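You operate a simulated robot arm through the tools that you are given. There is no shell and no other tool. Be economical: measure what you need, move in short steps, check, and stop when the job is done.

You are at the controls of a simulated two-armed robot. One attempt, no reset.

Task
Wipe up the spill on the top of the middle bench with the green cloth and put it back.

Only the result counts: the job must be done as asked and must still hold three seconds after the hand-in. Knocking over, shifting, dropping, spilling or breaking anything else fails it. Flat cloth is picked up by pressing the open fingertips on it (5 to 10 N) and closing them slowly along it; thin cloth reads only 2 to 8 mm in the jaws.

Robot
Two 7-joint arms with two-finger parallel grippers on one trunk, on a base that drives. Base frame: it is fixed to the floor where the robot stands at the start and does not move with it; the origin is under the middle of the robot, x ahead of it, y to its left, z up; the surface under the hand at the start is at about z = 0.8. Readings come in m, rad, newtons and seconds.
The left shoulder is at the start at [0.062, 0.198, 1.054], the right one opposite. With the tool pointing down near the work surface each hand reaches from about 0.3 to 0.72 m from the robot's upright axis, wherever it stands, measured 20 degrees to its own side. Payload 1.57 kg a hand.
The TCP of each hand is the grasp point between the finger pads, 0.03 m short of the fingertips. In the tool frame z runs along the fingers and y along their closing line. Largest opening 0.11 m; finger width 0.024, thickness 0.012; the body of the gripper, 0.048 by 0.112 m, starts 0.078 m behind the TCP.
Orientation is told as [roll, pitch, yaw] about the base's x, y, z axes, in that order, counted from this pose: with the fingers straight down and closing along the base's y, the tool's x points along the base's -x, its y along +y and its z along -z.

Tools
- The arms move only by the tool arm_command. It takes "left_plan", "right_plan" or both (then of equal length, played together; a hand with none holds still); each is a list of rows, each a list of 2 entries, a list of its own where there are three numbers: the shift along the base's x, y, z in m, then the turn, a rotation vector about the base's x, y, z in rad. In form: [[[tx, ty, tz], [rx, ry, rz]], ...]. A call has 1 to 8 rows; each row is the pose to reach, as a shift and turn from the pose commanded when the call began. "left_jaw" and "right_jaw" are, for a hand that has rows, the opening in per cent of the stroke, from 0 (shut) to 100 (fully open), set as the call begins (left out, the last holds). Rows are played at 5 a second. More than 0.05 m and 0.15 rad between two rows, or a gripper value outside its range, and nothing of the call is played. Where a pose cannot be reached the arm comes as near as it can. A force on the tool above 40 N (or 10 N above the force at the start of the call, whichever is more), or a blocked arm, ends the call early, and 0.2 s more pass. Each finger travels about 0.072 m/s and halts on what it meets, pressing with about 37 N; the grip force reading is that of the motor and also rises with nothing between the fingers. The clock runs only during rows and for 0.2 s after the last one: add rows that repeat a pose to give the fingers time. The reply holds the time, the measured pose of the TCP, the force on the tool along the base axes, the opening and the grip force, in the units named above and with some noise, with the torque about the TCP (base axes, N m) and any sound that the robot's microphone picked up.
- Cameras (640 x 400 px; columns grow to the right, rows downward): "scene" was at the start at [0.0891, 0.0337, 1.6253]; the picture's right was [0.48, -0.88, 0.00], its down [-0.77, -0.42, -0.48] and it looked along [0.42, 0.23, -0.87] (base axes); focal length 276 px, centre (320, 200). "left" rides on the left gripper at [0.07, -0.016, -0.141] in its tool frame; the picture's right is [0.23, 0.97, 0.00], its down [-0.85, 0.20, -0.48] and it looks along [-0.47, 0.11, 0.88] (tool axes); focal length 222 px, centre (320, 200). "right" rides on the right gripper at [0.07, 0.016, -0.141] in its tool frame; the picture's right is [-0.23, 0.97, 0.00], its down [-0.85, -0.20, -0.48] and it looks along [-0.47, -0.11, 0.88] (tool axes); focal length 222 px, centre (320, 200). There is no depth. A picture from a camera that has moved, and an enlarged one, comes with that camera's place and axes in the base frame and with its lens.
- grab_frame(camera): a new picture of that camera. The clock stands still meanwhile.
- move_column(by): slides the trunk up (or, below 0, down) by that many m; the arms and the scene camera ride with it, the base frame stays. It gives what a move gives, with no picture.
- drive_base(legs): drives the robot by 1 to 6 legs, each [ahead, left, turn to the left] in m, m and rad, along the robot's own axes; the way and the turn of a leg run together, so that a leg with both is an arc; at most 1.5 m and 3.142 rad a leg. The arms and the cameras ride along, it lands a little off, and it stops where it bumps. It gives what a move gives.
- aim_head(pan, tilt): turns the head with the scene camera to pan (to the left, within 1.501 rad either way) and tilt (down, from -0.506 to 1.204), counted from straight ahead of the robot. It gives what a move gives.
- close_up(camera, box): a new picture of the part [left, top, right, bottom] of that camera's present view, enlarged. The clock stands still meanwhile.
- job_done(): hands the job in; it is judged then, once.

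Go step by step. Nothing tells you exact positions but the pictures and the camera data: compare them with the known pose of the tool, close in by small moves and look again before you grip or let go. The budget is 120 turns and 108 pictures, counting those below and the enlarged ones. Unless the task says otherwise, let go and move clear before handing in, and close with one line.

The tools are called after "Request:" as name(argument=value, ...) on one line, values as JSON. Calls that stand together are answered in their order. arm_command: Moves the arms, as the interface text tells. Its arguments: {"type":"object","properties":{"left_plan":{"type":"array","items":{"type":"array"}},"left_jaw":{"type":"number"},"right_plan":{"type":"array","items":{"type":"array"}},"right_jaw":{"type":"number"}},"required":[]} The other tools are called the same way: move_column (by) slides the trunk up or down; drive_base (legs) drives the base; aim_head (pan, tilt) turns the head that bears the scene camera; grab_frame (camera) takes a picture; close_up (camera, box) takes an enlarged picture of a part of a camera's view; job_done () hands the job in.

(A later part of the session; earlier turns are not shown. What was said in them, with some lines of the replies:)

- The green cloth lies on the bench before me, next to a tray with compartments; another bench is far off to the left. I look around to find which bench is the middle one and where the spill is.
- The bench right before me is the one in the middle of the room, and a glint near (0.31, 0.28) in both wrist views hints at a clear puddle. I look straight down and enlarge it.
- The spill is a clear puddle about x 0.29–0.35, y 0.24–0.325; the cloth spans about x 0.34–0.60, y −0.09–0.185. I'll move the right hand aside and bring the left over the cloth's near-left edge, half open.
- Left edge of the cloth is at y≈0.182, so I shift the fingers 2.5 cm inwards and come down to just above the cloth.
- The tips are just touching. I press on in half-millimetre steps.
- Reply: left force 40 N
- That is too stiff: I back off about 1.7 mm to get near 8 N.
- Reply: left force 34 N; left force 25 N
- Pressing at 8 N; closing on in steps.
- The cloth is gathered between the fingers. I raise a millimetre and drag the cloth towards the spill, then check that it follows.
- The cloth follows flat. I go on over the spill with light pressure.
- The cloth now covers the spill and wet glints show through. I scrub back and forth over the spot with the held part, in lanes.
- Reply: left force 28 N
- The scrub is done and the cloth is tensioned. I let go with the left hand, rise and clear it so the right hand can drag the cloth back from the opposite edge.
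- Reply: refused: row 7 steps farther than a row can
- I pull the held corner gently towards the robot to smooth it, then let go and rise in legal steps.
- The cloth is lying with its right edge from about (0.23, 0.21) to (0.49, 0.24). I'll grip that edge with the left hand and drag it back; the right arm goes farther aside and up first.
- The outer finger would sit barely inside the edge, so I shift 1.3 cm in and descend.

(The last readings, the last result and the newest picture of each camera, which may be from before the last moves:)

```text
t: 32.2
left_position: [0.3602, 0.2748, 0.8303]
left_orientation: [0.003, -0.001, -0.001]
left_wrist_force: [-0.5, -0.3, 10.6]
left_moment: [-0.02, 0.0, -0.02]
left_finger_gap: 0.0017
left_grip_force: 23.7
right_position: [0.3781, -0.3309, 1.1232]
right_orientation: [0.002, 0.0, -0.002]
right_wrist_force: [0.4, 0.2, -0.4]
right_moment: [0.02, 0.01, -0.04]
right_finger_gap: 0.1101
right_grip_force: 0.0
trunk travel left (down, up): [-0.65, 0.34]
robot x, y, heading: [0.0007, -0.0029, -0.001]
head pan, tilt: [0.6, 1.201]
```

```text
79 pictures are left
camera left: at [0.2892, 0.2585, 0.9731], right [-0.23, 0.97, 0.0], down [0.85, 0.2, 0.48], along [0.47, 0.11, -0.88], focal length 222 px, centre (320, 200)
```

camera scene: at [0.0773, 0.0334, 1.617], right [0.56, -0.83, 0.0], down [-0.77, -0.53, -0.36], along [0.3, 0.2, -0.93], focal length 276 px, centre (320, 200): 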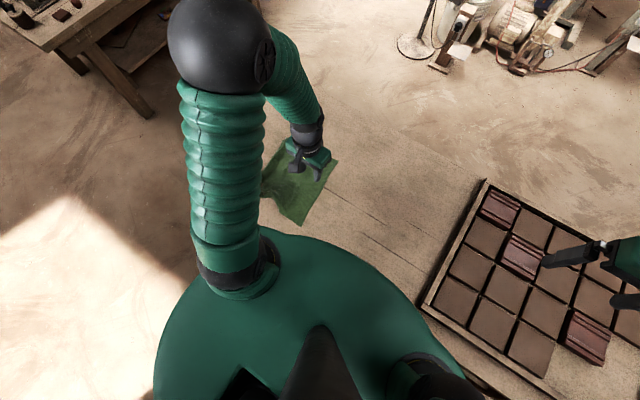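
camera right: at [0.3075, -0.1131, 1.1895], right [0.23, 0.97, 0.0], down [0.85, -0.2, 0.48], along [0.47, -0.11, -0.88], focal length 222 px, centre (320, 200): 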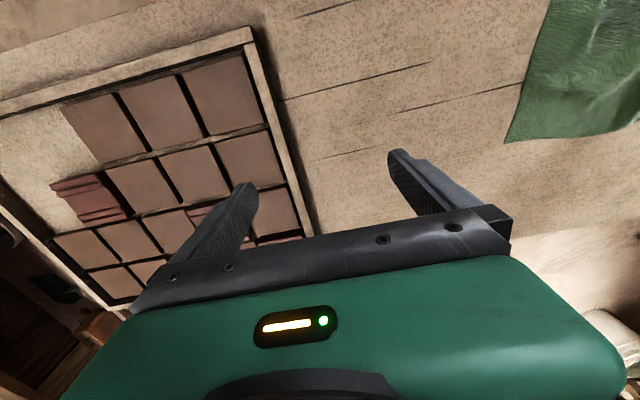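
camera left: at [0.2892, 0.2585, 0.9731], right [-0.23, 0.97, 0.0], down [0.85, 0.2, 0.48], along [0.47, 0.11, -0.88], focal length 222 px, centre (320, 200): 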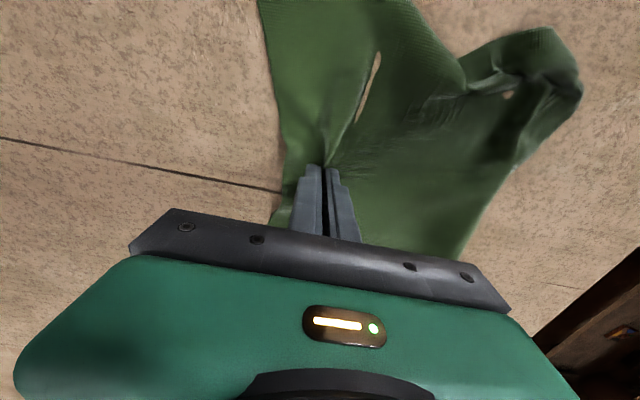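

Gripped. I raise slightly and drag half-way back.

Request:
arm_command(left_plan=[[[0, 0, 0.002], [0, 0, 0]], [[0.008, -0.02, 0.002], [0, 0, 0]], [[0.018, -0.045, 0.002], [0, 0, 0]], [[0.028, -0.07, 0.002], [0, 0, 0]], [[0.038, -0.095, 0.002], [0, 0, 0]], [[0.048, -0.12, 0.002], [0, 0, 0]], [[0.058, -0.145, 0.002], [0, 0, 0]], [[0.068, -0.17, 0.002], [0, 0, 0]]])

Request:
grab_frame(camera="left")

Request:
grab_frame(camera="scene")

```text
t: 34.0
left_position: [0.4273, 0.1006, 0.8353]
left_orientation: [0.002, 0.001, 0.001]
left_wrist_force: [0.3, 0.7, -0.6]
left_moment: [0.05, 0.02, 0.02]
left_finger_gap: 0.0018
left_grip_force: 23.0
right_position: [0.3791, -0.333, 1.1223]
right_orientation: [0.003, -0.001, 0.0]
right_wrist_force: [0.5, -0.2, 0.7]
right_moment: [0.03, -0.01, 0.01]
right_finger_gap: 0.1098
right_grip_force: 0.1
trunk travel left (down, up): [-0.65, 0.34]
robot x, y, heading: [0.0007, -0.0029, 0.001]
head pan, tilt: [0.6, 1.201]
```

```text
78 pictures are left
camera left: at [0.3572, 0.0846, 0.9765], right [-0.23, 0.97, 0.0], down [0.86, 0.2, 0.48], along [0.46, 0.11, -0.88], focal length 222 px, centre (320, 200)
```

left: 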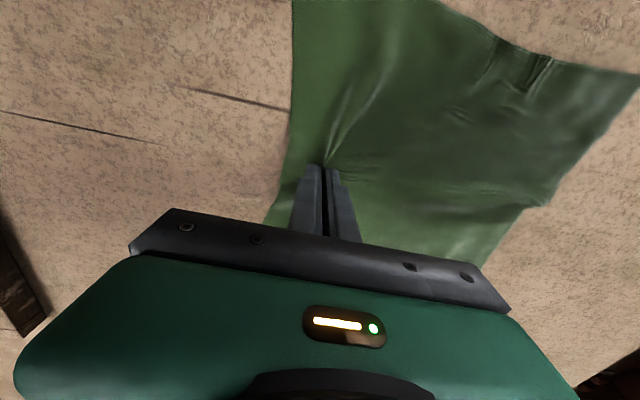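

```text
77 pictures are left
camera scene: at [0.0786, 0.0291, 1.617], right [0.56, -0.83, 0.0], down [-0.77, -0.53, -0.36], along [0.3, 0.21, -0.93], focal length 276 px, centre (320, 200)
```

scene: 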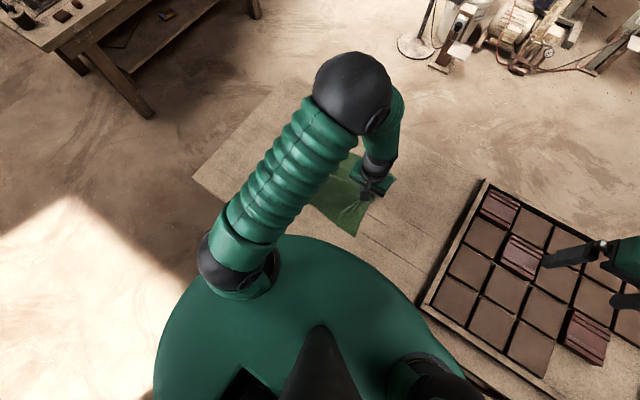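

The cloth has unfolded and follows well. I complete the drag to its original place.

Request:
arm_command(left_plan=[[[0.01, -0.02, -0.001], [0, 0, 0]], [[0.02, -0.045, -0.001], [0, 0, 0]], [[0.028, -0.07, -0.001], [0, 0, 0]], [[0.034, -0.095, -0.001], [0, 0, 0]], [[0.038, -0.12, -0.001], [0, 0, 0]], [[0.04, -0.15, -0.001], [0, 0, 0]], [[0.04, -0.15, -0.001], [0, 0, 0]]])

Request:
grab_frame(camera="left")

Request:
grab_frame(camera="scene")

```text
t: 35.6
left_position: [0.4727, -0.0377, 0.8343]
left_orientation: [-0.001, -0.002, 0.019]
left_wrist_force: [-0.3, -0.4, -0.6]
left_moment: [0.0, 0.02, -0.01]
left_finger_gap: 0.0018
left_grip_force: 23.7
right_position: [0.3786, -0.3313, 1.1238]
right_orientation: [0.0, 0.0, 0.0]
right_wrist_force: [0.1, 0.1, -0.1]
right_moment: [0.01, -0.01, -0.06]
right_finger_gap: 0.11
right_grip_force: 0.0
trunk travel left (down, up): [-0.65, 0.34]
robot x, y, heading: [0.0008, -0.0014, -0.001]
head pan, tilt: [0.6, 1.201]
```

```text
76 pictures are left
camera left: at [0.4027, -0.0547, 0.9774], right [-0.25, 0.97, 0.0], down [0.85, 0.22, 0.48], along [0.47, 0.12, -0.88], focal length 222 px, centre (320, 200)
```

left: 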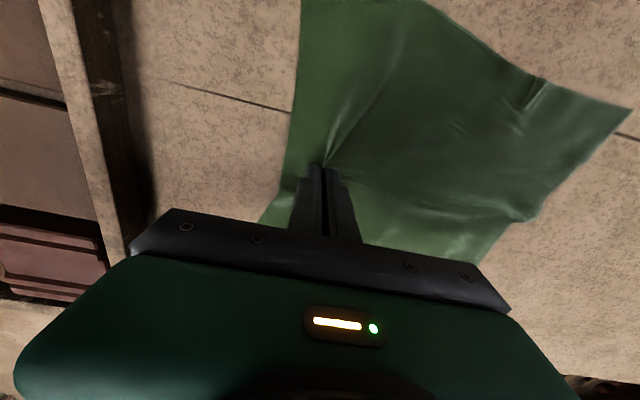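

```text
75 pictures are left
camera scene: at [0.0785, 0.0297, 1.6185], right [0.56, -0.83, 0.0], down [-0.77, -0.53, -0.36], along [0.3, 0.21, -0.93], focal length 276 px, centre (320, 200)
```

scene: 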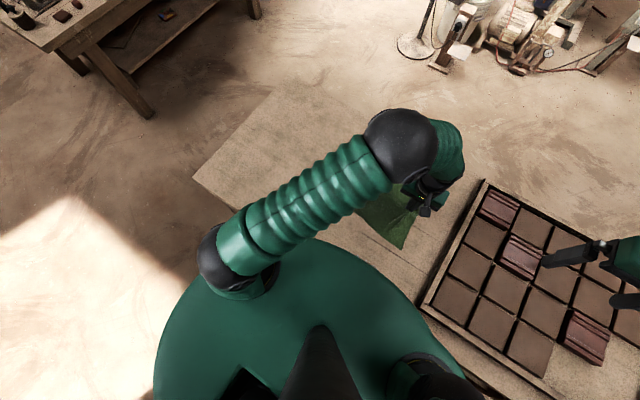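

The near-left corner is back at (0.364, 0.174) against (0.358, 0.183) before, and the right edge at y≈−0.077. I let go here and back away.

Request:
arm_command(left_plan=[[[0, 0.005, -0.001], [0, 0, 0]], [[0, 0.008, -0.002], [0, 0, 0]], [[0, 0.01, -0.001], [0, 0, 0]]], left_jaw=36)

Request:
arm_command(left_plan=[[[0, 0, 0.02], [0, 0, 0]], [[0, 0, 0.05], [0, 0, 0]], [[0, 0, 0.09], [0, 0, 0]], [[0, 0.01, 0.13], [0, 0, 0]], [[-0.02, 0.045, 0.15], [0, 0, 0]], [[-0.03, 0.09, 0.16], [0, 0, 0]], [[-0.04, 0.135, 0.17], [0, 0, 0]], [[-0.05, 0.18, 0.18], [0, 0, 0]]])

Request:
grab_frame(camera="left")

Request:
grab_frame(camera="scene")

```text
t: 36.5
left_position: [0.4705, -0.0322, 0.8318]
left_orientation: [0.0, -0.003, 0.008]
left_wrist_force: [1.2, -2.1, 14.8]
left_moment: [-0.09, 0.03, 0.0]
left_finger_gap: 0.0392
left_grip_force: 0.1
right_position: [0.3785, -0.3322, 1.1232]
right_orientation: [0.0, -0.001, 0.0]
right_wrist_force: [-0.2, 0.5, -0.1]
right_moment: [0.03, 0.0, 0.03]
right_finger_gap: 0.1099
right_grip_force: 0.1
trunk travel left (down, up): [-0.65, 0.34]
robot x, y, heading: [-0.0019, -0.0018, 0.002]
head pan, tilt: [0.6, 1.201]
```

```text
t: 38.2
left_position: [0.4188, 0.146, 1.0113]
left_orientation: [0.0, -0.001, -0.001]
left_wrist_force: [0.9, 0.4, 0.0]
left_moment: [0.01, -0.03, 0.01]
left_finger_gap: 0.0397
left_grip_force: 0.0
right_position: [0.3777, -0.3292, 1.1236]
right_orientation: [0.001, 0.001, 0.001]
right_wrist_force: [-0.7, -0.1, -0.1]
right_moment: [0.0, -0.04, 0.01]
right_finger_gap: 0.1098
right_grip_force: 0.0
trunk travel left (down, up): [-0.65, 0.34]
robot x, y, heading: [-0.0013, 0.001, -0.002]
head pan, tilt: [0.6, 1.201]
```

```text
74 pictures are left
camera left: at [0.3473, 0.1297, 1.1529], right [-0.23, 0.97, 0.0], down [0.86, 0.2, 0.48], along [0.47, 0.11, -0.88], focal length 222 px, centre (320, 200)
```

left: 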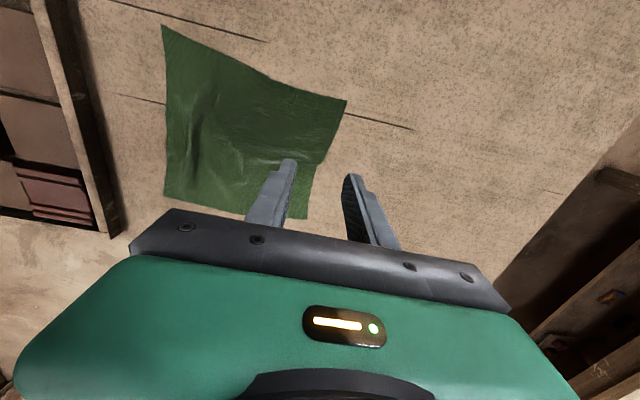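

```text
73 pictures are left
camera scene: at [0.0767, 0.0326, 1.617], right [0.56, -0.83, 0.0], down [-0.77, -0.53, -0.36], along [0.3, 0.2, -0.93], focal length 276 px, centre (320, 200)
```

scene: 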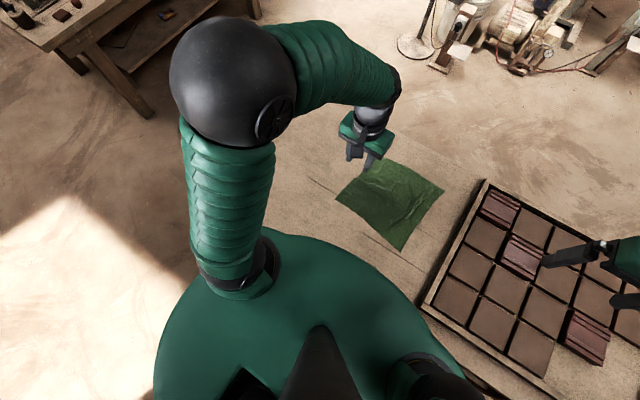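

The cloth is back almost exactly as it lay. I return the left hand to its starting pose and compare the spill spot in the same view as before.

Request:
arm_command(left_plan=[[[-0.01, 0.04, 0.0], [0, 0, 0]], [[-0.02, 0.08, 0.0], [0, 0, 0]], [[-0.035, 0.12, 0.0], [0, 0, 0]], [[-0.05, 0.16, 0.0], [0, 0, 0]], [[-0.065, 0.2, 0.01], [0, 0, 0]], [[-0.082, 0.242, 0.012], [0, 0, 0]], [[-0.082, 0.242, 0.012], [0, 0, 0]]])

Request:
close_up(camera="left", box=[140, 30, 380, 180])

Request:
arm_command(right_plan=[[[0, 0.04, -0.02], [0, 0, 0]], [[0, 0.08, -0.04], [0, 0, 0]], [[0, 0.12, -0.06], [0, 0, 0]], [[0, 0.16, -0.08], [0, 0, 0]], [[0, 0.2, -0.08], [0, 0, 0]], [[0, 0.24, -0.08], [0, 0, 0]], [[0, 0.28, -0.08], [0, 0, 0]], [[0, 0.32, -0.08], [0, 0, 0]]])

Request:
close_up(camera="right", box=[400, 0, 640, 150])

Request:
grab_frame(camera="right")

```text
t: 39.9
left_position: [0.3327, 0.3897, 1.0206]
left_orientation: [-0.001, 0.002, 0.0]
left_wrist_force: [-0.2, -0.7, -0.4]
left_moment: [0.0, 0.01, 0.0]
left_finger_gap: 0.0398
left_grip_force: 0.1
right_position: [0.3784, -0.3297, 1.1232]
right_orientation: [-0.001, 0.0, -0.002]
right_wrist_force: [0.4, 1.4, 0.1]
right_moment: [0.0, -0.02, -0.02]
right_finger_gap: 0.1101
right_grip_force: 0.1
trunk travel left (down, up): [-0.65, 0.34]
robot x, y, heading: [0.0013, 0.0018, 0.003]
head pan, tilt: [0.6, 1.201]
```

```text
2.67 times, centred on (260, 105) of left
camera zoom: at [0.2629, 0.374, 1.1635], right [-0.23, 0.97, 0.0], down [0.86, 0.2, 0.48], along [0.47, 0.11, -0.88], focal length 592 px, centre (480, 453)
```

zoom: 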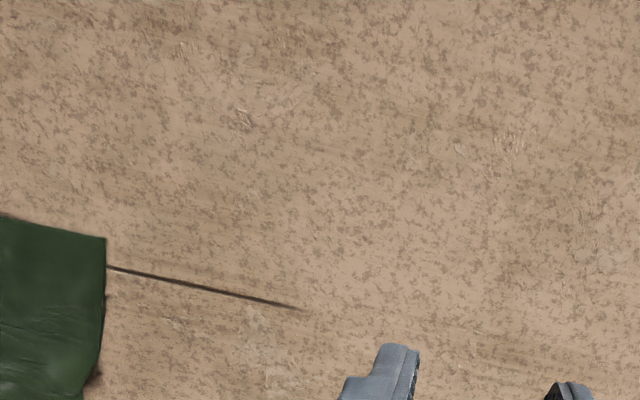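

```text
t: 41.6
left_position: [0.3333, 0.3913, 1.0213]
left_orientation: [-0.002, -0.001, 0.002]
left_wrist_force: [-0.2, 0.6, 0.3]
left_moment: [0.0, 0.02, 0.01]
left_finger_gap: 0.0397
left_grip_force: 0.0
right_position: [0.3806, -0.0058, 1.0408]
right_orientation: [0.0, 0.002, -0.001]
right_wrist_force: [0.9, 0.1, -0.4]
right_moment: [0.0, -0.02, 0.01]
right_finger_gap: 0.1099
right_grip_force: 0.2
trunk travel left (down, up): [-0.65, 0.34]
robot x, y, heading: [-0.0009, 0.0021, 0.002]
head pan, tilt: [0.6, 1.201]
```

```text
2.67 times, centred on (520, 75) of right
camera zoom: at [0.3118, 0.0102, 1.1824], right [0.23, 0.97, 0.0], down [0.86, -0.2, 0.48], along [0.47, -0.11, -0.88], focal length 592 px, centre (-213, 533)
```

zoom: 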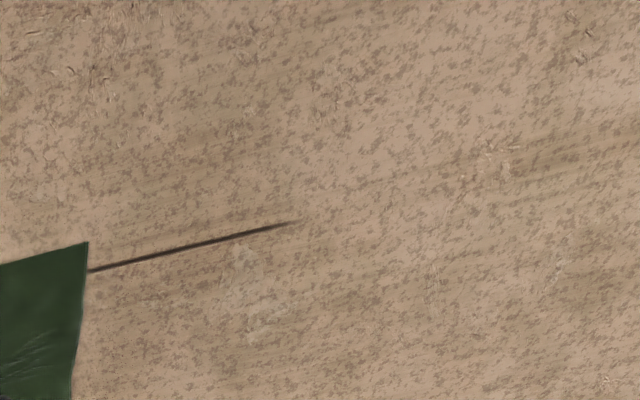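

```text
70 pictures are left
camera right: at [0.3118, 0.0102, 1.1824], right [0.23, 0.97, 0.0], down [0.86, -0.2, 0.48], along [0.47, -0.11, -0.88], focal length 222 px, centre (320, 200)
```

right: 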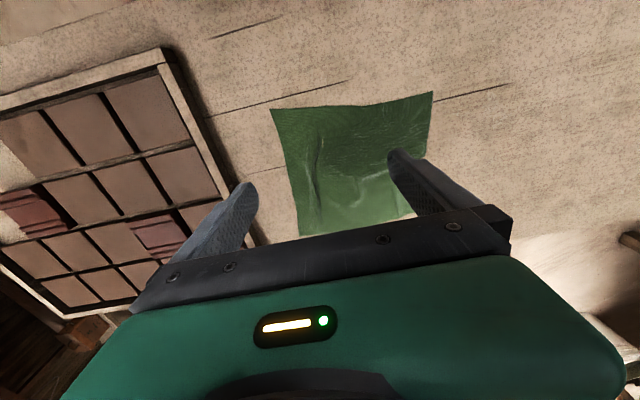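

The puddle no longer shows in either wrist view. The cloth lies open, with slight creases, within about 1–2 cm of where it started, and both hands are clear.

Request:
job_done()

```text
The job is handed in.
```

I wiped up the spill with the green cloth, put the cloth back in its place on the middle bench, and handed the job in.
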